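You operate a simulated robot arm through the tools that you are given. There is no shell and no other tool. Be economical: measure what you need, move in short steps, check, and stop when the job is done.

The job below is to be done with a simulated robot arm. You get a single attempt, and the scene is never put back.

## Task
Clear the dimpling frame and push its slide in.
Fine: the strip goes in the teal tray, the die in the tooling rack; leave the lever alone. Set down upright: blue die. Where these are worked on the way, their far stop is far enough and under half their travel is too little: frame slide.

Only the result counts: the job must be done as asked and must still hold three seconds after the hand-in. Knocking over, shifting, dropping, spilling or breaking anything else fails it.

## Robot
A 7-joint arm with a two-finger parallel gripper, fixed in place. Base frame: the origin is at the foot of the arm, x ahead of it, y to its left, z up; the work surface is at about z = 860. Units: mm, degrees, N and s.
With the tool pointing down near the work surface it reaches from about 240 to 680 mm from the base axis. Its first joint turns from -66.0 to 66.0 degrees. Payload 2.4 kg.
The TCP is the grasp point between the finger pads, 30 mm short of the fingertips. In the tool frame z runs along the fingers and y along their closing line. Largest opening 94 mm; finger width 28, thickness 10; the body of the gripper, 50 by 96 mm, starts 55 mm behind the TCP.
Orientation is told as [roll, pitch, yaw] about the base's x, y, z axes, in that order, counted from this pose: with the fingers straight down and closing along the base's y, the tool's x points along the base's -x, its y along +y and its z along -z.

## Interface
- The arm moves only by the tool send_rows. Its arguments are lists of equal length, an entry for each row: "offset": the shift along the tool's x, y, z in mm, a list of three; "delta_rot": the turn, a rotation vector about the tool's x, y, z in rad, a list of three; "jaw": the finger opening in mm, from 0 to 94. In form: {"offset": [[x, y, z], ...], "delta_rot": [[ax, ay, az], ...], "jaw": [jaw, ...]}. A call has 1 to 10 rows; each row is the pose to reach, as a shift and turn from the pose commanded when the call began, along the tool's axes at that moment. Each row takes 0.2 s and may step no farther than 50 mm and 8.6 degrees from the row before; otherwise, or with a gripper value out of range, the whole call is refused. A pose out of reach is approached as far as the arm can. The call stops where the force on the tool passes 90 N (or 10 N more than at its start, if that is more) or the arm is blocked; 0.2 s more then pass. Each finger travels about 153 mm/s and halts on what it meets, pressing with about 21 N; the grip force reading is that of the motor and also rises with nothing between the fingers. The clock runs only during rows and for 0.2 s after the last one: add rows that repeat a pose to give the fingers time. It gives the time, the measured TCP pose, the force on the tool (base axes), the opening and the grip force at its end, in the units of the frame above (readings bear some noise), with the torque about the TCP (base axes, N m) and any sound that the robot's microphone picked up.
- Cameras (640 x 400 px; columns grow to the right, rows downward): "scene" is fixed at [49, 481.9, 1448.5]; the picture's right is [-0.65, -0.76, 0.00], its down [-0.40, 0.35, -0.85] and it looks along [0.64, -0.55, -0.53] (base axes); focal length 358 px, centre (320, 200). "wrist" rides on the gripper at [76, 14, -103] in the tool frame; the picture's right is [-0.18, 0.98, 0.00], its down [-0.75, -0.14, -0.64] and it looks along [-0.63, -0.12, 0.77] (tool axes); focal length 243 px, centre (320, 200). There is no depth. A picture from a camera that has moved, and an enlarged one, comes with that camera's place and axes in the base frame and with its lens.
- capture(camera): a new picture of that camera. It takes no simulated time.
- zoom(camera, box): a new picture of the part [left, top, right, bottom] of that camera's present view, enlarged. It takes no simulated time.
- sign_off(): hands the job in; it is judged then, once.

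Go step by step. Nothing tells you positions but the pictures and the camera data: compare them with the known pose of the tool, close in by small moves and look again before you grip or let go. The budget is 120 turns and 68 pictures, counting those below and the enlarged ones. Unless the task says otherwise, let go and move clear before handing in, and close with one line.

The tools are called after "Request:" as a command line: name --argument value ..., lists and objects as JSON in quotes. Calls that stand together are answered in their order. send_rows: Moves the arm, as the interface text tells. Its arguments: {"type":"object","properties":{"offset":{"type":"array","items":{"type":"array","items":{"type":"number"}}},"delta_rot":{"type":"array","items":{"type":"array","items":{"type":"number"}}},"jaw":{"type":"array","items":{"type":"number"}}},"required":["offset","delta_rot","jaw"]} The other tools are called the same way: capture (camera) takes a picture; zoom (camera, box) takes an enlarged picture of a part of a camera's view; sign_off () hands the job in.

At the start:

```text
clock: 0.0
tool_pos: [415.7, -185.4, 1157.6]
ee_rot: [0.0, 0.0, 0.0]
ft_force: [-0.7, -0.3, -0.4]
ft_torque: [0.02, -0.03, 0.01]
finger_gap: 94.1
gripper_force: 0.1
```

scene: 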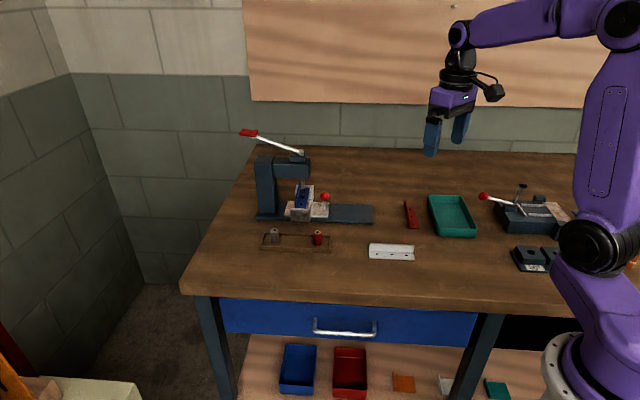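
wrist: 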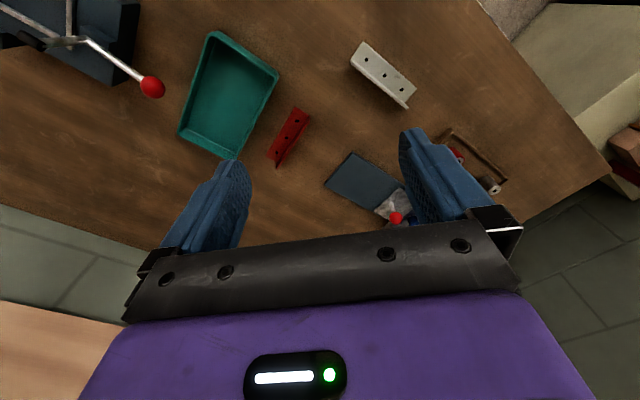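

I see a frame press with a lever at left, a slide with a red knob, a rack in front of it, a teal tray, and assorted strips. I'll look closer first.

Request:
zoom --camera "scene" --box '[230, 120, 390, 260]'

Request:
zoom --camera "scene" --box '[270, 170, 350, 230]'

Request:
zoom --camera "scene" --box '[360, 170, 600, 290]'

```text
2.86 times, centred on (310, 190) of scene
camera zoom: at [49.0, 481.9, 1448.5], right [-0.65, -0.76, 0.0], down [-0.4, 0.35, -0.85], along [0.64, -0.55, -0.53], focal length 1022 px, centre (349, 229)
```

zoom: 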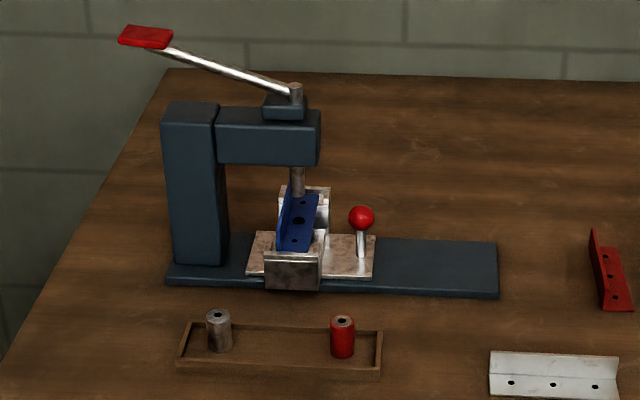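

```text
6.67 times, centred on (310, 200) of scene
camera zoom: at [49.0, 481.9, 1448.5], right [-0.65, -0.76, 0.0], down [-0.4, 0.35, -0.85], along [0.64, -0.55, -0.53], focal length 2384 px, centre (387, 200)
```

zoom: 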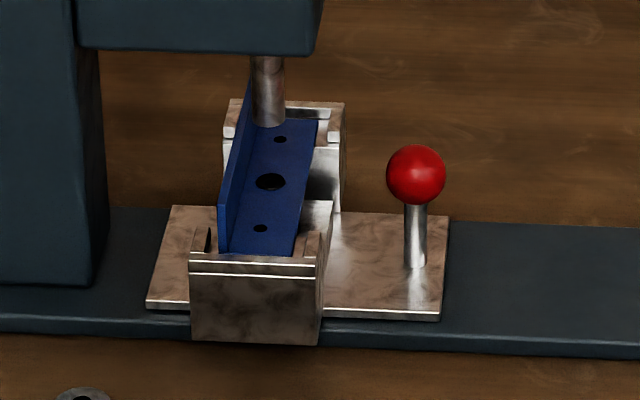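

```text
2.67 times, centred on (480, 230) of scene
camera zoom: at [49.0, 481.9, 1448.5], right [-0.65, -0.76, 0.0], down [-0.4, 0.35, -0.85], along [0.64, -0.55, -0.53], focal length 954 px, centre (-107, 120)
```

zoom: 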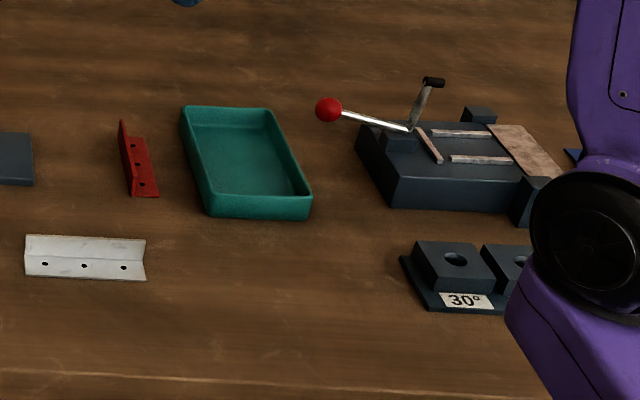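

The slide holds the blue strip beneath the ram, with its knob about (682,-78,931). The frame axis runs diagonally (+x+y, in toward the column). I'll turn the tool 45° and move closer for a look.

Request:
send_rows --offset '[[-28, 4, 0], [-56, 8, 0], [-84, 12, 0], [-112, 16, 0], [-140, 20, 0], [-165, 25, 20]]' --delta_rot '[[0, 0, -0.131], [0, 0, -0.262], [0, 0, -0.393], [0, 0, -0.524], [0, 0, -0.655], [0, 0, -0.785]]' --jaw '[94, 94, 94, 94, 94, 94]'

Request:
capture --camera "wrist"

Request:
capture --camera "scene"

```text
clock: 1.4
tool_pos: [578.1, -162.9, 1138.4]
ee_rot: [-0.1, 0.0, 45.1]
ft_force: [1.1, 0.4, 0.8]
ft_torque: [0.0, 0.01, 0.02]
finger_gap: 94.1
gripper_force: 0.0
```

```text
62 pictures are left
camera wrist: at [513.4, -206.9, 1241.4], right [-0.57, 0.82, 0.0], down [0.63, 0.43, 0.64], along [0.53, 0.36, -0.77], focal length 243 px, centre (320, 200)
```

wrist: 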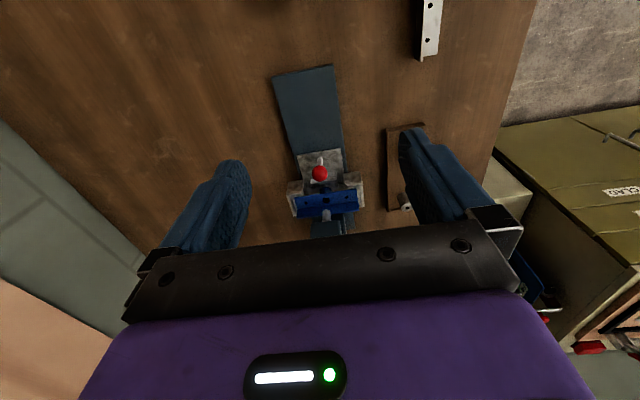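

```text
61 pictures are left
```

scene: 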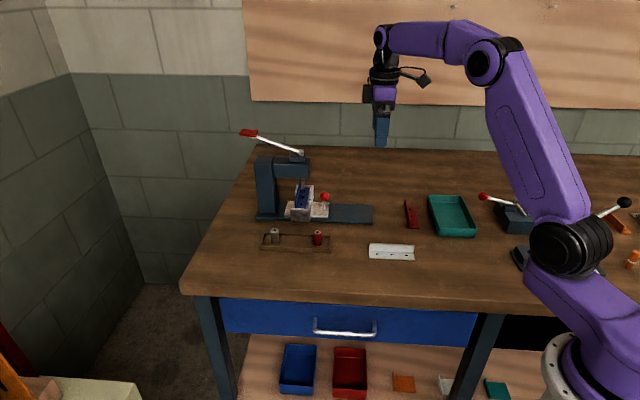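

The knob sits roughly at (682,-86,931) and is centred on the slide. I'll tilt the tool back 15° away from the frame's overhead arm, approach above the knob, and look again.

Request:
send_rows --offset '[[-28, -4, 28], [-56, -8, 56], [-84, -12, 84], [-115, -16, 108]]' --delta_rot '[[0, -0.065, 0], [0, -0.131, 0], [0, -0.196, 0], [0, -0.262, 0]]' --jaw '[94, 80, 70, 60]'

Request:
capture --camera "wrist"

Request:
zoom --camera "scene" --box '[230, 100, 390, 240]'

```text
clock: 2.4
tool_pos: [675.8, -90.5, 1031.5]
ee_rot: [-0.1, -15.1, 44.9]
ft_force: [-0.1, 0.1, -0.5]
ft_torque: [-0.01, 0.01, -0.02]
finger_gap: 60.0
gripper_force: 0.0
```

```text
60 pictures are left
camera wrist: at [593.4, -151.4, 1110.2], right [-0.57, 0.82, 0.05], down [0.5, 0.3, 0.82], along [0.66, 0.49, -0.58], focal length 243 px, centre (320, 200)
```

wrist: 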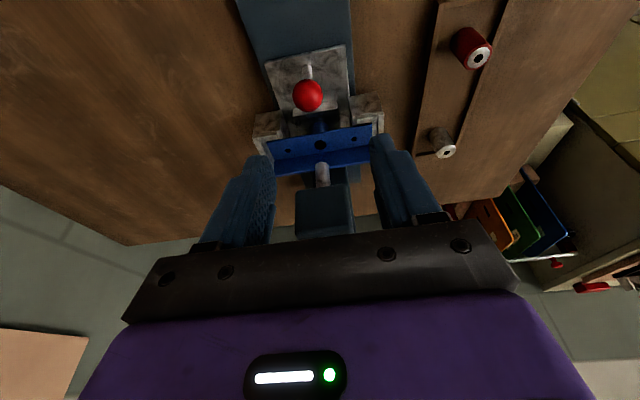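

```text
2.86 times, centred on (310, 170) of scene
camera zoom: at [49.1, 481.8, 1448.5], right [-0.65, -0.76, 0.0], down [-0.4, 0.35, -0.85], along [0.64, -0.55, -0.53], focal length 1022 px, centre (349, 286)
```

zoom: 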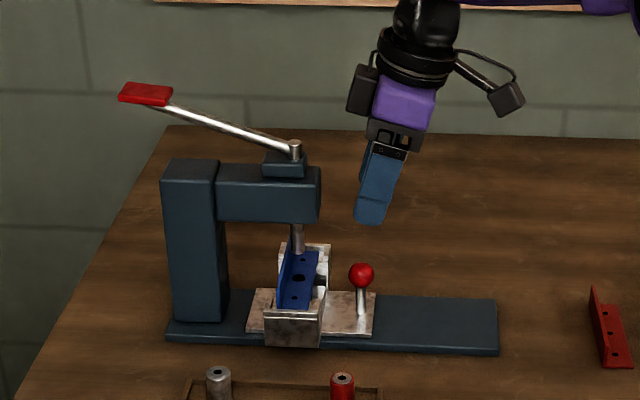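

The ball is around (684,-88,930). I'll descend two thirds and check alignment.

Request:
send_rows --offset '[[6, -2, 33], [12, -4, 64]]' --delta_rot '[[0, 0, 0], [0, 0, 0]]' --jaw '[60, 60]'

Request:
capture --camera "wrist"

Request:
zoom --camera "scene" --box '[230, 100, 390, 240]'

```text
clock: 3.0
tool_pos: [680.7, -89.7, 963.7]
ee_rot: [0.0, -15.0, 45.0]
ft_force: [-0.3, 0.3, -0.5]
ft_torque: [0.03, 0.05, 0.0]
finger_gap: 59.9
gripper_force: 0.1
```

```text
58 pictures are left
camera wrist: at [598.1, -150.9, 1044.1], right [-0.57, 0.82, 0.05], down [0.5, 0.3, 0.82], along [0.66, 0.49, -0.58], focal length 243 px, centre (320, 200)
```

wrist: 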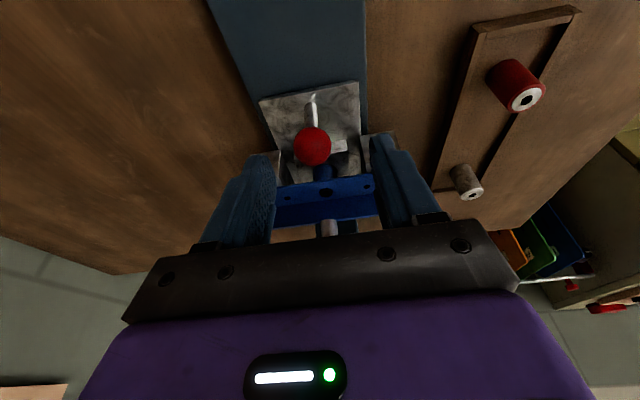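

```text
2.86 times, centred on (310, 170) of scene
camera zoom: at [49.0, 481.9, 1448.5], right [-0.65, -0.76, 0.0], down [-0.4, 0.35, -0.85], along [0.64, -0.55, -0.53], focal length 1022 px, centre (349, 286)
```

zoom: 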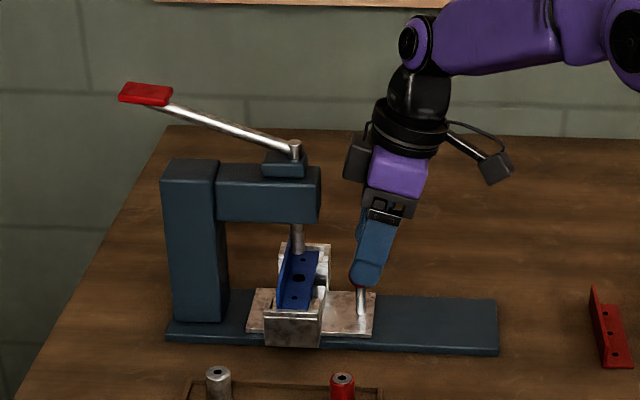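

Aligned to within a few mm. I'll lower onto the ball and close.

Request:
send_rows --offset '[[4, -2, 17], [7.4, -4, 33], [7.4, -4, 33], [7.4, -4, 33], [7.4, -4, 33]]' --delta_rot '[[0, 0, 0], [0, 0, 0], [0, 0, 0], [0, 0, 0], [0, 0, 0]]' --jaw '[60, 60, 40, 20, 18]'

Request:
zoom --camera "scene" --box '[270, 150, 350, 230]'

Request:
capture --camera "wrist"

```text
clock: 4.2
tool_pos: [683.7, -93.2, 931.4]
ee_rot: [-0.1, -15.1, 44.8]
ft_force: [8.8, -8.0, -5.2]
ft_torque: [0.17, -0.46, -0.13]
finger_gap: 25.2
gripper_force: 45.1
```

```text
5.00 times, centred on (310, 190) of scene
camera zoom: at [49.4, 481.6, 1448.5], right [-0.65, -0.76, 0.0], down [-0.4, 0.35, -0.85], along [0.64, -0.55, -0.53], focal length 1788 px, centre (370, 250)
```

zoom: 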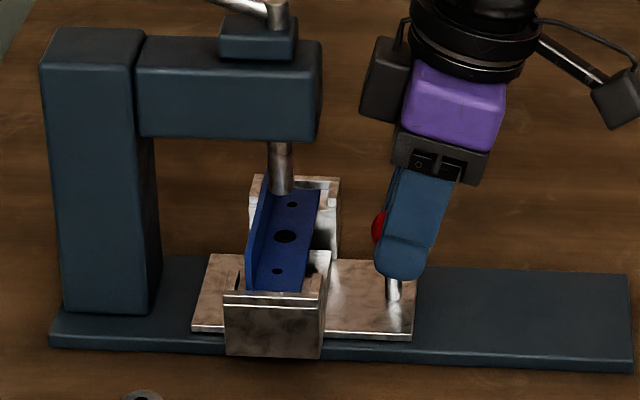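

```text
55 pictures are left
camera wrist: at [601.5, -153.7, 1010.4], right [-0.57, 0.82, 0.05], down [0.5, 0.3, 0.82], along [0.66, 0.48, -0.58], focal length 243 px, centre (320, 200)
```

wrist: 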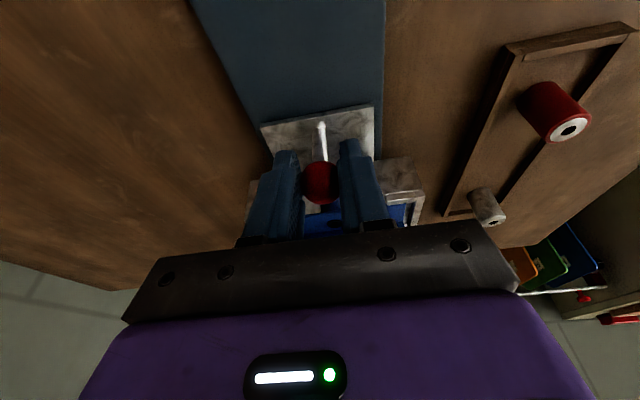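

The grip is on the ball but off‑centre by several mm. I'll reopen, nudge forward and regrip.

Request:
send_rows --offset '[[0, -2, 0], [0, -2, 0], [-8, -2, 3], [-8, -2, 3], [-8, -2, 3], [-8, -2, 3]]' --delta_rot '[[0, 0, 0], [0, 0, 0], [0, 0, 0], [0, 0, 0], [0, 0, 0], [0, 0, 0]]' --jaw '[45, 45, 45, 20, 18, 18]'

Request:
zoom --camera "scene" --box '[270, 150, 350, 230]'

```text
clock: 5.6
tool_pos: [689.7, -87.0, 929.7]
ee_rot: [-0.1, -15.0, 44.9]
ft_force: [5.7, -4.4, -3.8]
ft_torque: [-0.08, -0.13, 0.03]
finger_gap: 25.2
gripper_force: 45.1
```

```text
5.00 times, centred on (310, 190) of scene
camera zoom: at [49.3, 481.7, 1448.5], right [-0.65, -0.76, 0.0], down [-0.4, 0.35, -0.85], along [0.64, -0.55, -0.53], focal length 1788 px, centre (370, 250)
```

zoom: 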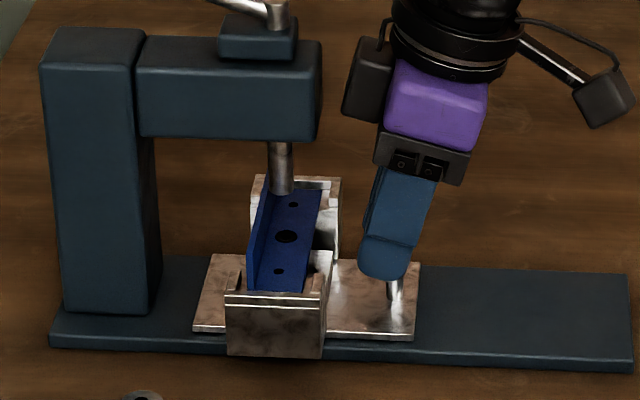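

Solid grip. I'll pull the slide out (away from the column) slowly and watch the forces.

Request:
send_rows --offset '[[4.8, 0, -1.3], [9.7, 0, -2.6], [14.5, 0, -3.9], [19.3, 0, -5.2], [24.1, 0, -6.5], [29, 0, -7.8]]' --delta_rot '[[0, 0, 0], [0, 0, 0], [0, 0, 0], [0, 0, 0], [0, 0, 0], [0, 0, 0]]' --jaw '[18, 18, 18, 18, 18, 18]'

Request:
zoom --camera "scene" --box '[260, 150, 380, 240]'

```text
clock: 7.0
tool_pos: [671.2, -106.7, 929.2]
ee_rot: [-0.1, -15.1, 45.0]
ft_force: [3.6, -1.3, 4.7]
ft_torque: [-0.2, 0.09, 0.09]
finger_gap: 25.2
gripper_force: 44.5
```

```text
4.44 times, centred on (320, 195) of scene
camera zoom: at [49.0, 481.8, 1448.5], right [-0.65, -0.76, 0.0], down [-0.4, 0.35, -0.85], along [0.64, -0.55, -0.53], focal length 1589 px, centre (320, 222)
```

zoom: 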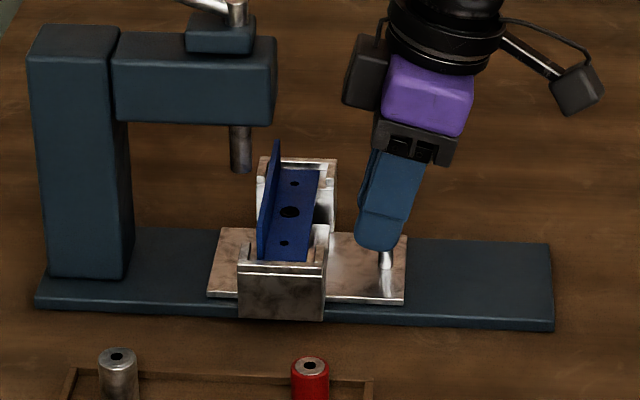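

The slide moves freely with the strip on it. I'll continue toward the outer stop.

Request:
send_rows --offset '[[7.7, 0, -2.1], [15.5, 0, -4.1], [23.2, 0, -6.2], [31, 0, -8.3], [38.6, 0, -10.4], [46.4, 0, -12.4], [54, 0, -14.5]]' --delta_rot '[[0, 0, 0], [0, 0, 0], [0, 0, 0], [0, 0, 0], [0, 0, 0], [0, 0, 0], [0, 0, 0]]' --jaw '[18, 18, 18, 18, 18, 18, 18]'

Request:
zoom --camera "scene" --box '[260, 150, 380, 240]'

```text
clock: 8.6
tool_pos: [630.0, -146.7, 930.2]
ee_rot: [-0.1, -15.1, 44.9]
ft_force: [10.3, -7.9, 5.1]
ft_torque: [0.27, -0.6, 0.08]
finger_gap: 25.2
gripper_force: 44.8
```

```text
4.44 times, centred on (320, 195) of scene
camera zoom: at [49.2, 481.7, 1448.5], right [-0.65, -0.76, 0.0], down [-0.4, 0.35, -0.85], along [0.64, -0.55, -0.53], focal length 1589 px, centre (320, 222)
```

zoom: 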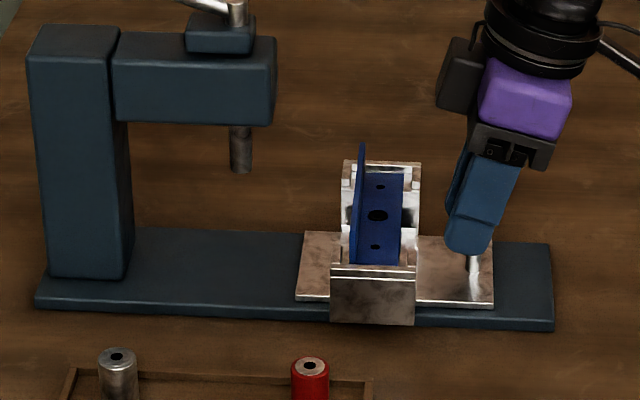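

Side force is building slightly, so I'll correct it while pulling further to the stop.

Request:
send_rows --offset '[[4.8, -3, -1.3], [9.7, -4, -2.6], [14.5, -4, -3.9], [19.3, -4.5, -5.2], [24.1, -4.5, -6.5], [29, -5, -7.8]]' --delta_rot '[[0, 0, 0], [0, 0, 0], [0, 0, 0], [0, 0, 0], [0, 0, 0], [0, 0, 0]]' --jaw '[18, 18, 18, 18, 18, 18]'

Request:
zoom --camera "scene" --box '[260, 150, 380, 240]'

```text
clock: 10.0
tool_pos: [610.2, -167.8, 930.0]
ee_rot: [0.6, -14.9, 45.0]
ft_force: [-17.4, 19.3, 15.1]
ft_torque: [0.77, -0.45, 0.04]
finger_gap: 25.2
gripper_force: 45.2
```

```text
4.44 times, centred on (320, 195) of scene
camera zoom: at [48.2, 482.5, 1448.3], right [-0.65, -0.76, 0.0], down [-0.4, 0.35, -0.85], along [0.64, -0.55, -0.53], focal length 1589 px, centre (320, 222)
```

zoom: 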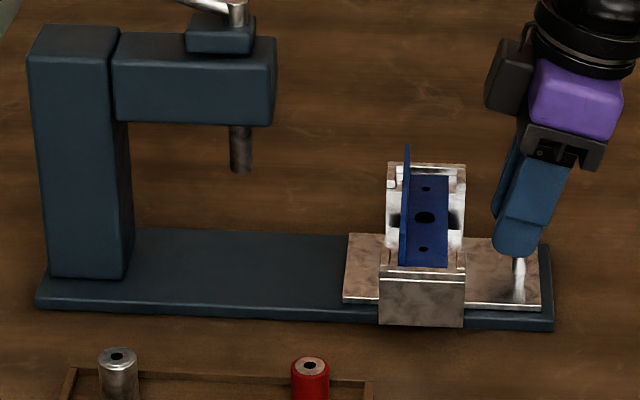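

The slide is out about 114 mm, clear of the ram. I'll relax, open, and retract along the tool axis.

Request:
send_rows --offset '[[0, 3, 0], [0, 3, 0], [0, 3, 0], [0, 3, -30], [0, 3, -70], [20, 3, -110], [30, 3, -150]]' --delta_rot '[[0, 0, 0], [0, 0, 0], [0, 0, 0], [0, 0, 0], [0, 0, 0], [0, 0, 0], [0, 0, 0]]' --jaw '[18, 45, 45, 45, 45, 45, 60]'

Request:
capture --camera "wrist"

Request:
zoom --camera "scene" --box '[300, 170, 380, 230]'

```text
clock: 11.6
tool_pos: [563.0, -219.0, 1066.0]
ee_rot: [0.0, -14.9, 44.8]
ft_force: [0.1, -0.3, 0.9]
ft_torque: [0.02, 0.01, 0.02]
finger_gap: 59.9
gripper_force: 0.0
```

```text
50 pictures are left
camera wrist: at [480.0, -278.1, 1146.9], right [-0.57, 0.82, 0.05], down [0.5, 0.3, 0.81], along [0.66, 0.49, -0.58], focal length 243 px, centre (320, 200)
```

wrist: 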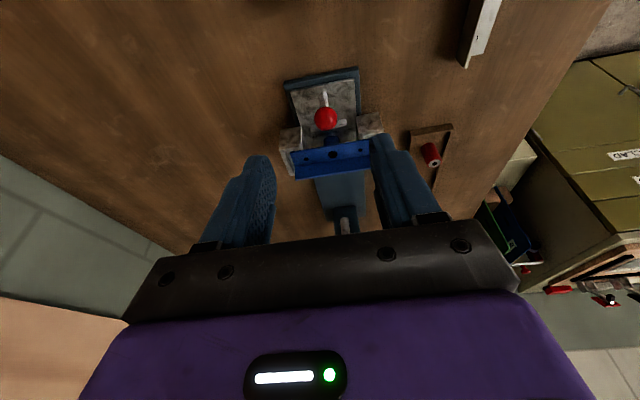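

```text
6.67 times, centred on (340, 200) of scene
camera zoom: at [49.0, 481.9, 1448.5], right [-0.65, -0.76, 0.0], down [-0.4, 0.35, -0.85], along [0.64, -0.55, -0.53], focal length 2384 px, centre (187, 200)
```

zoom: 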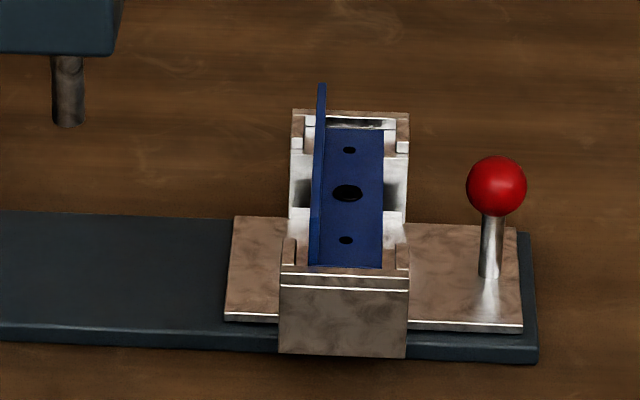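

The slide is near the outer stop. The strip's upright flange is on the column side at about (664,-115), top ~z 941. I'll level the tool, then turn it so the fingers close along the frame axis.

Request:
send_rows --offset '[[0, 0, 0], [0, 0, -15]]' --delta_rot '[[0, 0.131, 0], [0, 0.262, 0]]' --jaw '[60, 60]'

Request:
send_rows --offset '[[0, 0, 0], [0, 0, 0], [0, 0, 0], [-10, 0, 0], [-30, 0, 0], [-50, 0, 0], [-70, 0, 0], [-90, 0, 0], [-115, 0, 0], [-140, 0, 0]]' --delta_rot '[[0, 0, 0.149], [0, 0, 0.298], [0, 0, 0.447], [0, 0, 0.596], [0, 0, 0.745], [0, 0, 0.894], [0, 0, 1.043], [0, 0, 1.192], [0, 0, 1.341], [0, 0, 1.49]]' --jaw '[60, 60, 60, 60, 60, 60, 60, 60, 60, 60]'

Request:
capture --camera "wrist"

Request:
capture --camera "scene"

```text
clock: 12.2
tool_pos: [558.3, -220.0, 1081.0]
ee_rot: [-0.1, 0.1, 44.9]
ft_force: [0.4, 0.4, 0.1]
ft_torque: [0.03, -0.02, 0.0]
finger_gap: 60.2
gripper_force: 0.0
```

```text
clock: 14.4
tool_pos: [657.2, -119.2, 1083.2]
ee_rot: [-0.1, 0.0, -40.5]
ft_force: [-0.5, 0.1, 0.3]
ft_torque: [-0.01, 0.0, -0.01]
finger_gap: 60.1
gripper_force: 0.1
```

```text
48 pictures are left
camera wrist: at [607.8, -59.9, 1185.2], right [0.78, 0.63, 0.0], down [0.48, -0.6, 0.64], along [0.4, -0.5, -0.77], focal length 243 px, centre (320, 200)
```

wrist: 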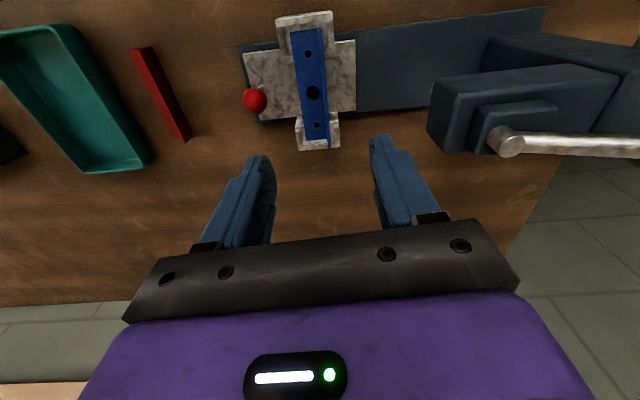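

```text
47 pictures are left
```

scene: 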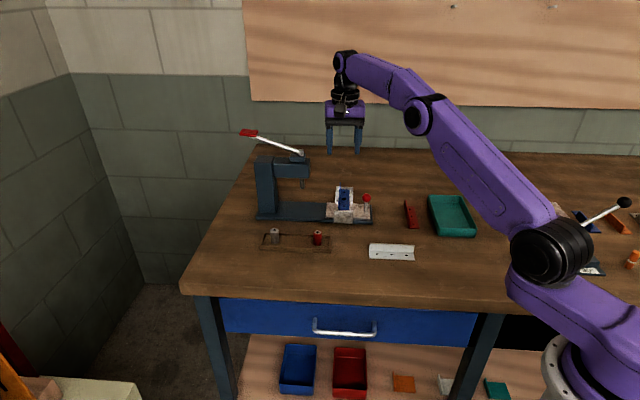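

Measurements agree; strip centre ~(653,-124), flange ~(662,-115). I'll finish the turn and lower to z≈1000.

Request:
send_rows --offset '[[0, 3, 40], [-1, 6.3, 83]]' --delta_rot '[[0, 0, 0.04], [0, 0, 0.0785]]' --jaw '[60, 50]'

Request:
capture --camera "wrist"

Request:
zoom --camera "scene" --box '[290, 120, 410, 230]'

```text
clock: 15.0
tool_pos: [663.0, -116.3, 997.4]
ee_rot: [0.0, -0.1, -45.0]
ft_force: [1.2, 0.2, 0.1]
ft_torque: [-0.01, -0.01, -0.01]
finger_gap: 50.0
gripper_force: 0.0
```

```text
46 pictures are left
camera wrist: at [617.6, -52.5, 1100.8], right [0.82, 0.57, 0.0], down [0.43, -0.63, 0.64], along [0.36, -0.53, -0.77], focal length 243 px, centre (320, 200)
```

wrist: 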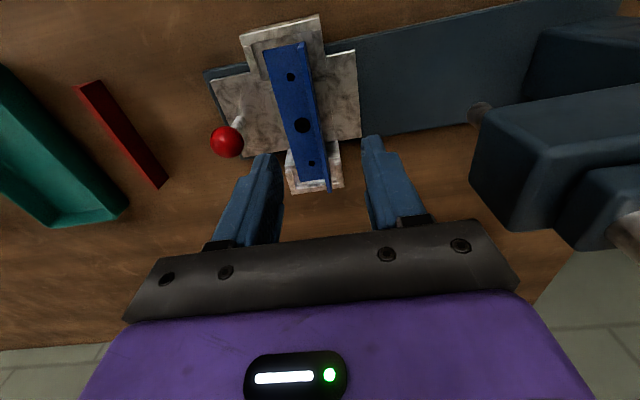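

```text
3.64 times, centred on (350, 175) of scene
camera zoom: at [49.0, 481.9, 1448.5], right [-0.65, -0.76, 0.0], down [-0.4, 0.35, -0.85], along [0.64, -0.55, -0.53], focal length 1300 px, centre (211, 291)
```

zoom: 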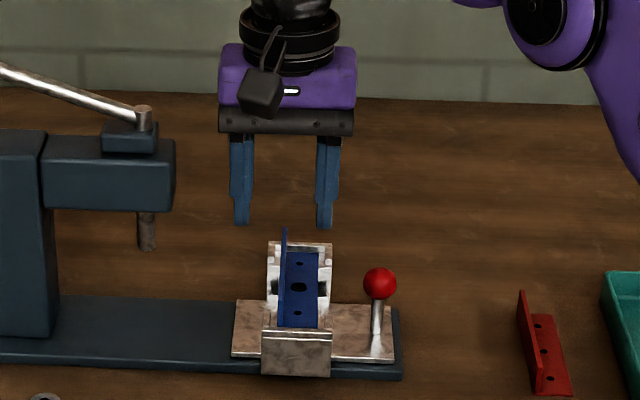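

The fingers straddle the flange. I'll lower so the tips stop just above the base flange, then check.

Request:
send_rows --offset '[[0, 0, 20], [0, 0, 38]]' --delta_rot '[[0, 0, 0], [0, 0, 0]]' --jaw '[36, 36]'

Request:
capture --camera "wrist"

Request:
zoom --camera "scene" --box '[300, 140, 380, 230]'

```text
clock: 15.6
tool_pos: [663.2, -117.0, 959.3]
ee_rot: [0.0, 0.0, -44.9]
ft_force: [0.4, 0.3, -0.3]
ft_torque: [0.0, -0.01, 0.03]
finger_gap: 35.8
gripper_force: 0.1
```

```text
44 pictures are left
camera wrist: at [618.4, -53.3, 1062.3], right [0.82, 0.57, 0.0], down [0.43, -0.63, 0.64], along [0.36, -0.53, -0.77], focal length 243 px, centre (320, 200)
```

wrist: 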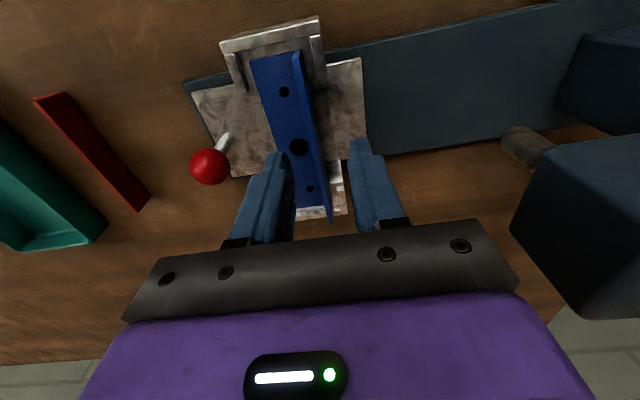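

```text
4.44 times, centred on (340, 185) of scene
camera zoom: at [49.0, 481.9, 1448.5], right [-0.65, -0.76, 0.0], down [-0.4, 0.35, -0.85], along [0.64, -0.55, -0.53], focal length 1589 px, centre (231, 267)
```

zoom: 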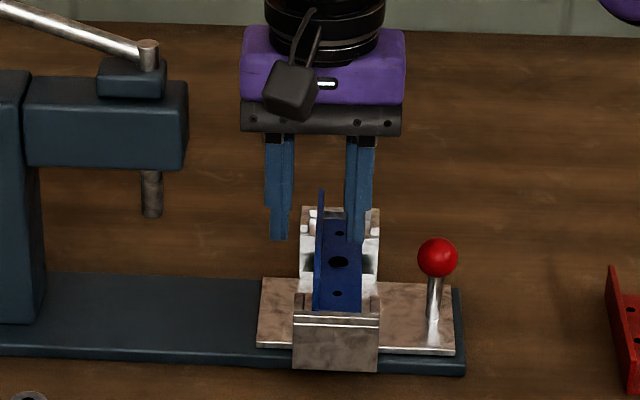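

Centred in both directions. I'll descend 2 mm more and close on the flange.

Request:
send_rows --offset '[[0, 0, 2], [0, 0, 2], [0, 0, 2], [0, 0, 2]]' --delta_rot '[[0, 0, 0], [0, 0, 0], [0, 0, 0], [0, 0, 0]]' --jaw '[36, 15, 0, 0]'

Request:
zoom --camera "scene" --box '[300, 140, 380, 230]'

```text
clock: 16.6
tool_pos: [663.3, -118.5, 958.4]
ee_rot: [0.0, 0.0, -44.8]
ft_force: [0.2, -0.4, -1.2]
ft_torque: [0.0, -0.02, 0.02]
finger_gap: 3.0
gripper_force: 20.5
```

```text
4.44 times, centred on (340, 185) of scene
camera zoom: at [49.0, 481.9, 1448.5], right [-0.65, -0.76, 0.0], down [-0.4, 0.35, -0.85], along [0.64, -0.55, -0.53], focal length 1589 px, centre (231, 267)
```

zoom: 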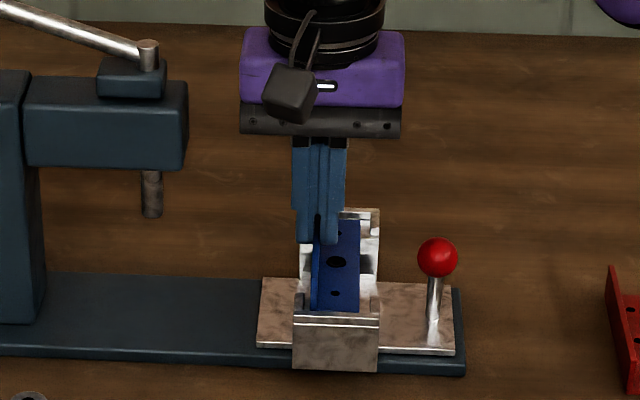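

The flange is held (3 mm). Lifting gently.

Request:
send_rows --offset '[[0, 0, -5], [0, 0, -15], [0, 0, -35], [0, 0, -60]]' --delta_rot '[[0, 0, 0], [0, 0, 0], [0, 0, 0], [0, 0, 0]]' --jaw '[0, 0, 0, 0]'

Request:
zoom --camera "scene" --box '[290, 110, 390, 230]'

Request:
capture --camera "wrist"

```text
clock: 17.6
tool_pos: [663.1, -118.7, 1019.5]
ee_rot: [0.0, -0.1, -45.0]
ft_force: [-1.2, -0.6, 0.1]
ft_torque: [0.02, -0.02, 0.03]
finger_gap: 3.0
gripper_force: 20.6
```

```text
3.33 times, centred on (340, 170) of scene
camera zoom: at [49.0, 481.9, 1448.5], right [-0.65, -0.76, 0.0], down [-0.4, 0.35, -0.85], along [0.64, -0.55, -0.53], focal length 1192 px, centre (253, 300)
```

zoom: 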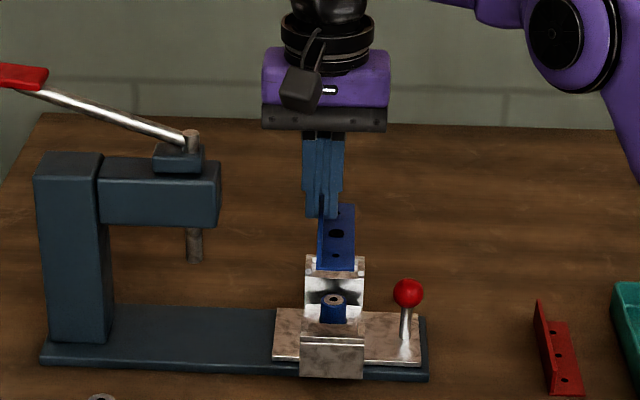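

```text
40 pictures are left
camera wrist: at [617.7, -54.1, 1121.8], right [0.82, 0.57, 0.0], down [0.43, -0.63, 0.64], along [0.36, -0.53, -0.77], focal length 243 px, centre (320, 200)
```

wrist: 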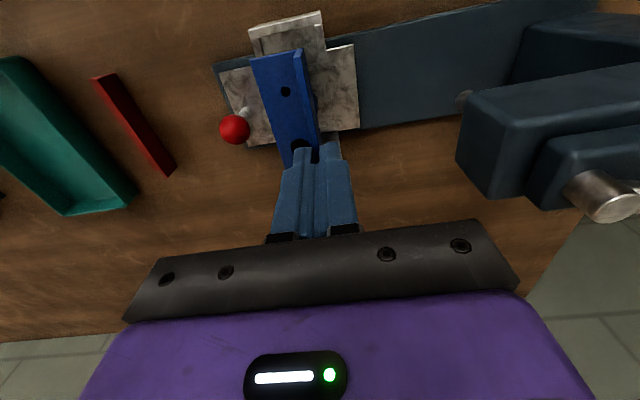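

The strip is up, and the blue die is now visible in the slide. I'll carry the strip toward the tray (centre ~(433,-322)), keeping its orientation.

Request:
send_rows --offset '[[0, 0, -25], [3, -40, -30], [6, -80, -30], [9, -120, -30], [12, -160, -30], [15, -200, -30], [17, -240, -30], [19, -275, -10], [19, -306, 10], [19, -306, 10]]' --delta_rot '[[0, 0, 0], [0, 0, 0], [0, 0, 0], [0, 0, 0], [0, 0, 0], [0, 0, 0], [0, 0, 0], [0, 0, 0], [0, 0, 0], [0, 0, 0]]' --jaw '[0, 0, 0, 0, 0, 0, 0, 0, 0, 0]'

Request:
capture --camera "wrist"

Request:
zoom --camera "scene" --box '[370, 100, 530, 250]'

```text
clock: 19.8
tool_pos: [432.4, -322.5, 1008.0]
ee_rot: [0.0, 0.0, -45.0]
ft_force: [-0.6, -0.1, -0.4]
ft_torque: [-0.02, -0.01, 0.0]
finger_gap: 3.0
gripper_force: 21.0
```

```text
39 pictures are left
camera wrist: at [387.6, -257.9, 1110.9], right [0.82, 0.57, 0.0], down [0.43, -0.63, 0.64], along [0.36, -0.53, -0.77], focal length 243 px, centre (320, 200)
```

wrist: 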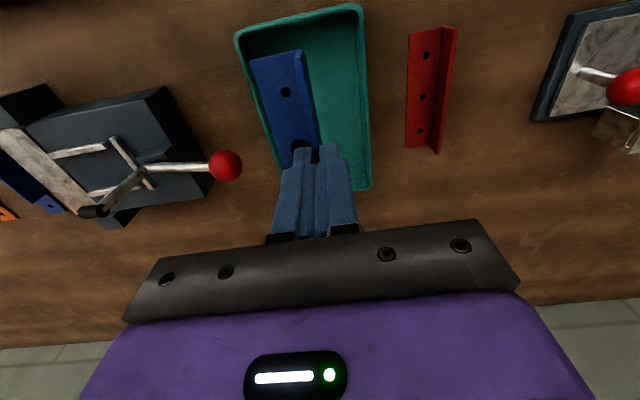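

```text
2.67 times, centred on (450, 175) of scene
camera zoom: at [49.0, 481.8, 1448.5], right [-0.65, -0.76, 0.0], down [-0.4, 0.35, -0.85], along [0.64, -0.55, -0.53], focal length 954 px, centre (-27, 267)
```

zoom: 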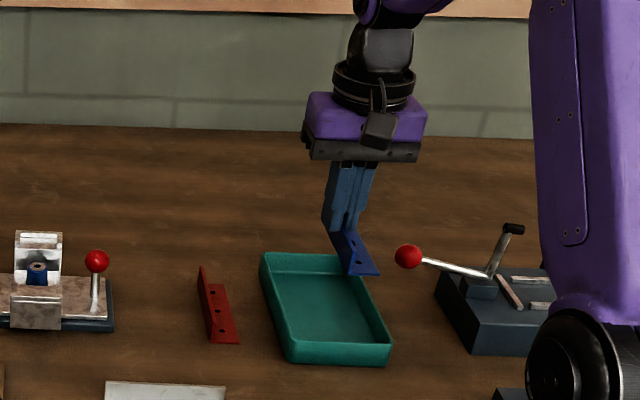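

Tray centre is ~(437,-338). I'll shift and lower most of the way.

Request:
send_rows --offset '[[-14, 7, 0], [-14, 7, 40], [-14, 7, 75], [-14, 7, 82]]' --delta_rot '[[0, 0, 0], [0, 0, 0], [0, 0, 0], [0, 0, 0]]' --jaw '[0, 0, 0, 0]'

Request:
capture --camera "wrist"

Request:
zoom --camera "scene" --box '[400, 150, 500, 250]'

```text
clock: 20.8
tool_pos: [447.0, -324.7, 927.1]
ee_rot: [-0.1, 0.0, -44.9]
ft_force: [-1.1, 0.0, 0.4]
ft_torque: [0.03, 0.02, -0.03]
finger_gap: 2.9
gripper_force: 20.8
```

```text
37 pictures are left
camera wrist: at [402.3, -261.4, 1030.2], right [0.82, 0.57, 0.0], down [0.43, -0.63, 0.64], along [0.36, -0.53, -0.77], focal length 243 px, centre (320, 200)
```

wrist: 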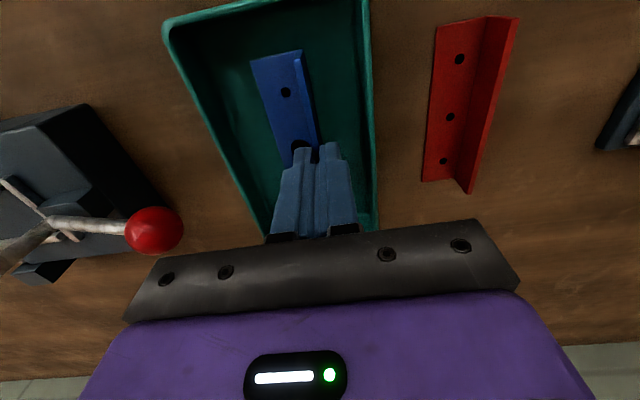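

```text
4.00 times, centred on (450, 200) of scene
camera zoom: at [49.0, 481.9, 1448.5], right [-0.65, -0.76, 0.0], down [-0.4, 0.35, -0.85], along [0.64, -0.55, -0.53], focal length 1430 px, centre (-200, 200)
```

zoom: 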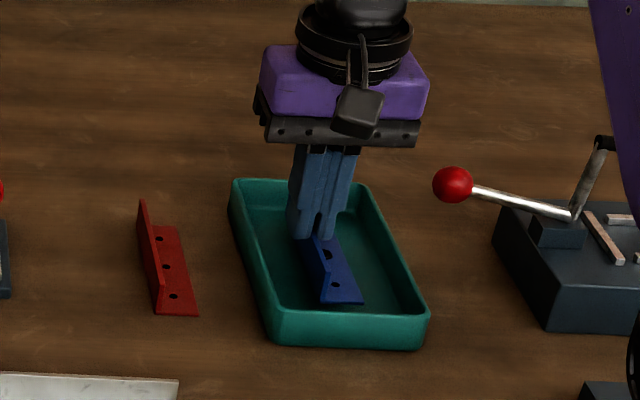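

The strip is inside the tray, clear of walls and of the neighbouring lever knob. Lowering slowly to feel the floor.

Request:
send_rows --offset '[[0, 0, 4], [0, 0, 8], [0, 0, 11], [0, 0, 13], [0, 0, 15]]' --delta_rot '[[0, 0, 0], [0, 0, 0], [0, 0, 0], [0, 0, 0], [0, 0, 0]]' --jaw '[0, 0, 0, 0, 0]'

Request:
zoom --camera "scene" --box '[420, 170, 480, 240]'

```text
clock: 22.0
tool_pos: [448.9, -326.8, 912.6]
ee_rot: [0.0, -0.1, -44.9]
ft_force: [-1.5, 1.0, 1.9]
ft_torque: [0.05, 0.02, -0.01]
finger_gap: 3.1
gripper_force: 21.1
```

```text
5.71 times, centred on (450, 205) of scene
camera zoom: at [49.0, 481.9, 1448.5], right [-0.65, -0.76, 0.0], down [-0.4, 0.35, -0.85], along [0.64, -0.55, -0.53], focal length 2043 px, centre (-423, 171)
```

zoom: 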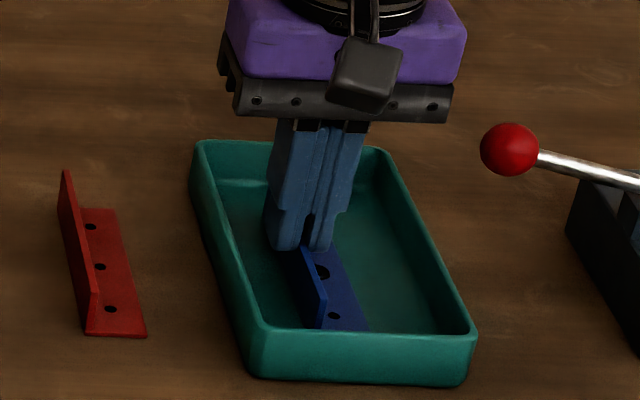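

Almost on the floor. Continuing in 1–2 mm steps.

Request:
send_rows --offset '[[0, 0, 1.5], [0, 0, 3], [0, 0, 4.5]]' --delta_rot '[[0, 0, 0], [0, 0, 0], [0, 0, 0]]' --jaw '[0, 0, 0]'

```text
clock: 22.8
tool_pos: [450.0, -326.2, 907.8]
ee_rot: [0.1, -0.4, -44.8]
ft_force: [2.5, -0.7, 19.3]
ft_torque: [-0.09, -0.05, 0.01]
finger_gap: 3.3
gripper_force: 20.5
```

Contact with the floor (19 N). Back off a hair, open, and rise.

Request:
send_rows --offset '[[0, 0, -1.5], [0, 0, -1.5], [0, 0, -1.5], [0, 0, -40], [0, 0, -80], [0, 0, -120], [0, 0, -160]]' --delta_rot '[[0, 0, 0], [0, 0, 0], [0, 0, 0], [0, 0, 0], [0, 0, 0], [0, 0, 0], [0, 0, 0]]' --jaw '[0, 26, 26, 26, 40, 60, 60]'

Request:
capture --camera "scene"

Request:
zoom --camera "scene" --box '[310, 175, 380, 230]'

Request:
zoom --camera "scene" --box '[250, 220, 340, 260]'

```text
clock: 24.4
tool_pos: [448.0, -321.7, 1066.3]
ee_rot: [0.0, 0.1, -44.8]
ft_force: [0.4, 0.1, -0.9]
ft_torque: [0.03, 0.02, 0.0]
finger_gap: 60.0
gripper_force: 0.0
```

```text
34 pictures are left
```

scene: 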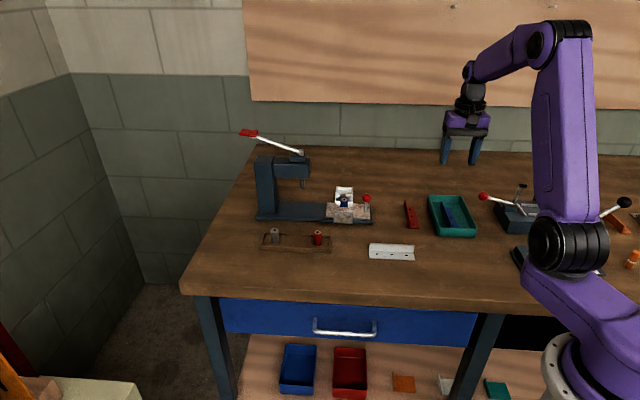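

```text
7.27 times, centred on (345, 202) of scene
camera zoom: at [49.0, 481.9, 1448.5], right [-0.65, -0.76, 0.0], down [-0.4, 0.35, -0.85], along [0.64, -0.55, -0.53], focal length 2601 px, centre (138, 182)
```

zoom: 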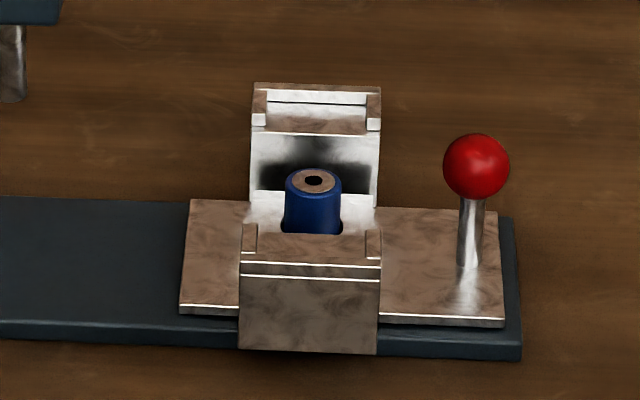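

```text
7.11 times, centred on (295, 240) of scene
camera zoom: at [49.0, 481.9, 1448.5], right [-0.65, -0.76, 0.0], down [-0.4, 0.35, -0.85], along [0.64, -0.55, -0.53], focal length 2543 px, centre (498, -84)
```

zoom: 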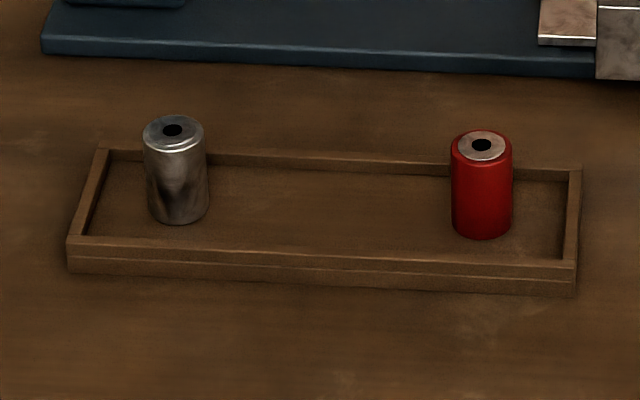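

The strip sits upright in the tray. The blue die stands in the slide's channel near (655,-124). I'll return above it.

Request:
send_rows --offset '[[0, 45, 0], [0, 90, 0], [-2, 135, 0], [-3, 180, 0], [-4, 225, 0], [-6, 260, 0], [-6, 286, 20], [-6, 286, 50]]' --delta_rot '[[0, 0, 0], [0, 0, 0], [0, 0, 0], [0, 0, 0], [0, 0, 0], [0, 0, 0], [0, 0, 0], [0, 0, 0]]' --jaw '[60, 60, 60, 60, 60, 60, 60, 60]'

Request:
zoom --camera "wrist" --box '[180, 0, 460, 240]'

```text
clock: 26.2
tool_pos: [652.8, -126.4, 1017.5]
ee_rot: [0.0, -0.1, -44.9]
ft_force: [0.2, 0.1, -0.2]
ft_torque: [0.01, 0.0, -0.01]
finger_gap: 60.1
gripper_force: 0.1
```

```text
1.67 times, centred on (320, 120) of wrist
camera zoom: at [607.4, -62.2, 1119.4], right [0.82, 0.57, 0.0], down [0.43, -0.63, 0.64], along [0.36, -0.53, -0.77], focal length 404 px, centre (320, 333)
```

zoom: 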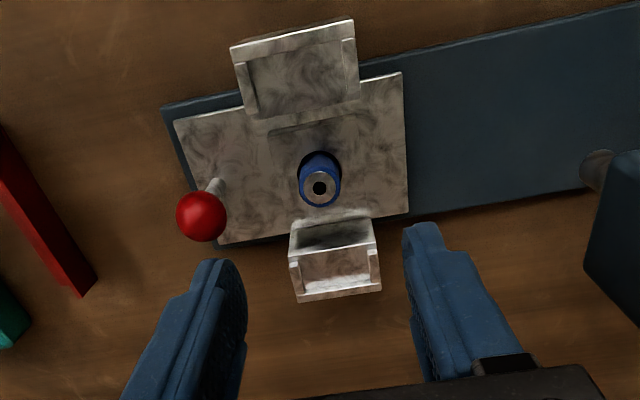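

The tool axis is right over the die. I'll descend most of the way and verify clearance.

Request:
send_rows --offset '[[0, 0, 40], [0, 0, 78], [0, 0, 84]]' --delta_rot '[[0, 0, 0], [0, 0, 0], [0, 0, 0]]' --jaw '[46, 46, 46]'

Request:
zoom --camera "scene" --box '[310, 145, 380, 230]'

Request:
zoom --camera "wrist" --box '[180, 0, 460, 240]'

```text
clock: 27.0
tool_pos: [655.1, -128.5, 932.6]
ee_rot: [0.0, -0.1, -44.9]
ft_force: [-0.7, 0.7, 0.7]
ft_torque: [0.0, -0.02, 0.0]
finger_gap: 45.9
gripper_force: 0.0
```

```text
4.71 times, centred on (345, 188) of scene
camera zoom: at [49.0, 481.9, 1448.5], right [-0.65, -0.76, 0.0], down [-0.4, 0.35, -0.85], along [0.64, -0.55, -0.53], focal length 1683 px, centre (202, 259)
```

zoom: 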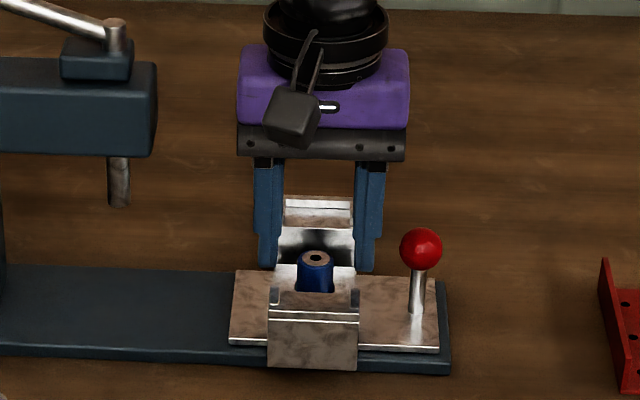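

```text
1.67 times, centred on (320, 120) of wrist
camera zoom: at [609.7, -64.6, 1036.1], right [0.82, 0.57, 0.0], down [0.43, -0.63, 0.64], along [0.36, -0.53, -0.77], focal length 404 px, centre (320, 333)
```

zoom: 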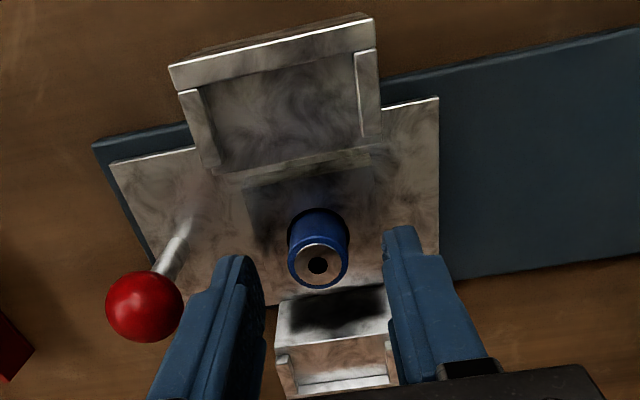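

Fingers clear the knob and posts. Final 11 mm down and close on the die.

Request:
send_rows --offset '[[-2, 0, 6], [-2, 0, 11], [-2, 0, 11], [-2, 0, 11], [-2, 0, 11]]' --delta_rot '[[0, 0, 0], [0, 0, 0], [0, 0, 0], [0, 0, 0], [0, 0, 0]]' --jaw '[46, 46, 20, 10, 10]'

Request:
zoom --camera "scene" --box '[310, 145, 380, 230]'

```text
clock: 28.2
tool_pos: [656.5, -129.8, 922.3]
ee_rot: [-0.1, 0.0, -45.0]
ft_force: [0.6, -0.2, 0.5]
ft_torque: [0.01, 0.02, -0.01]
finger_gap: 20.7
gripper_force: 21.6
```

```text
4.71 times, centred on (345, 188) of scene
camera zoom: at [49.0, 481.9, 1448.5], right [-0.65, -0.76, 0.0], down [-0.4, 0.35, -0.85], along [0.64, -0.55, -0.53], focal length 1683 px, centre (202, 259)
```

zoom: 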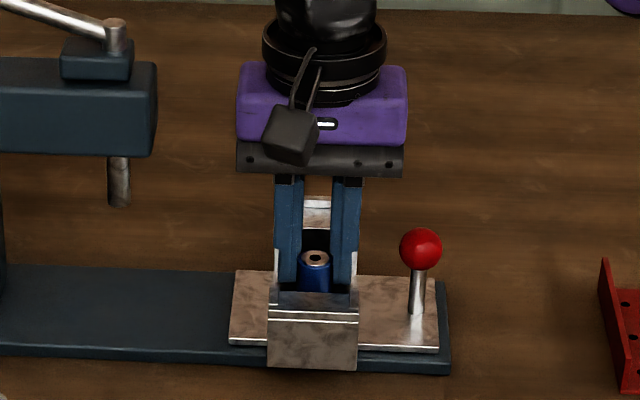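

Request:
zoom --camera "wrist" --box '[240, 80, 400, 240]'

```text
2.50 times, centred on (320, 160) of wrist
camera zoom: at [611.3, -65.6, 1024.7], right [0.82, 0.57, 0.0], down [0.43, -0.63, 0.64], along [0.36, -0.53, -0.77], focal length 606 px, centre (320, 300)
```

zoom: 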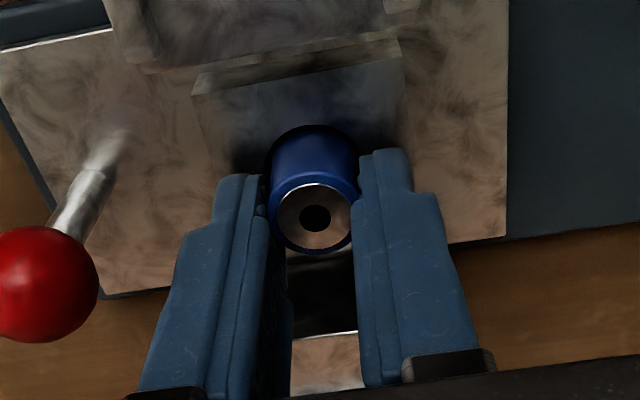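

The die (Ø≈21 mm) is well held. Lifting straight up, then moving toward the rack's empty middle (~(640,57)), first sideways away from the frame.

Request:
send_rows --offset '[[0, 0, -5], [0, 0, -20], [0, 0, -50], [0, 0, -85], [40, 0, -85], [80, 0, -85], [120, 20, -85], [143, 55, -85], [143, 90, -85], [143, 110, -85]]' --delta_rot '[[0, 0, 0], [0, 0, 0], [0, 0, 0], [0, 0, 0], [0, 0, 0], [0, 0, 0], [0, 0, 0], [0, 0, 0], [0, 0, 0], [0, 0, 0]]' --jaw '[10, 10, 10, 10, 10, 10, 10, 10, 10, 10]'

Request:
capture --camera "wrist"

Request:
zoom --camera "scene" --box '[240, 130, 380, 260]'

```text
clock: 30.4
tool_pos: [630.5, 51.6, 1008.0]
ee_rot: [0.0, -0.1, -44.8]
ft_force: [-0.3, 0.1, -0.6]
ft_torque: [-0.01, 0.02, 0.03]
finger_gap: 20.9
gripper_force: 21.1
```

```text
26 pictures are left
camera wrist: at [586.2, 115.5, 1110.2], right [0.82, 0.57, 0.0], down [0.43, -0.63, 0.64], along [0.36, -0.53, -0.77], focal length 243 px, centre (320, 200)
```

wrist: 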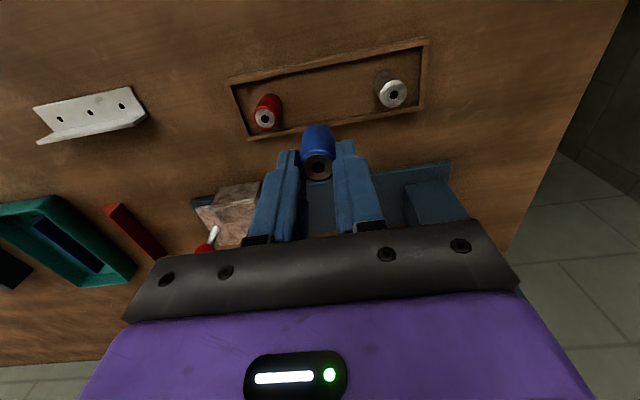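

```text
3.08 times, centred on (310, 195) of scene
camera zoom: at [49.0, 481.9, 1448.5], right [-0.65, -0.76, 0.0], down [-0.4, 0.35, -0.85], along [0.64, -0.55, -0.53], focal length 1100 px, centre (351, 215)
```

zoom: 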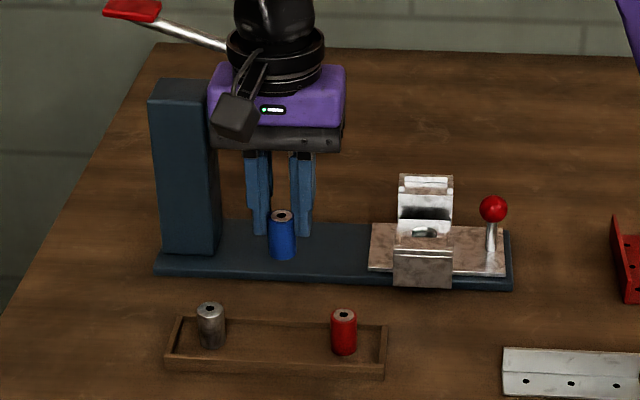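

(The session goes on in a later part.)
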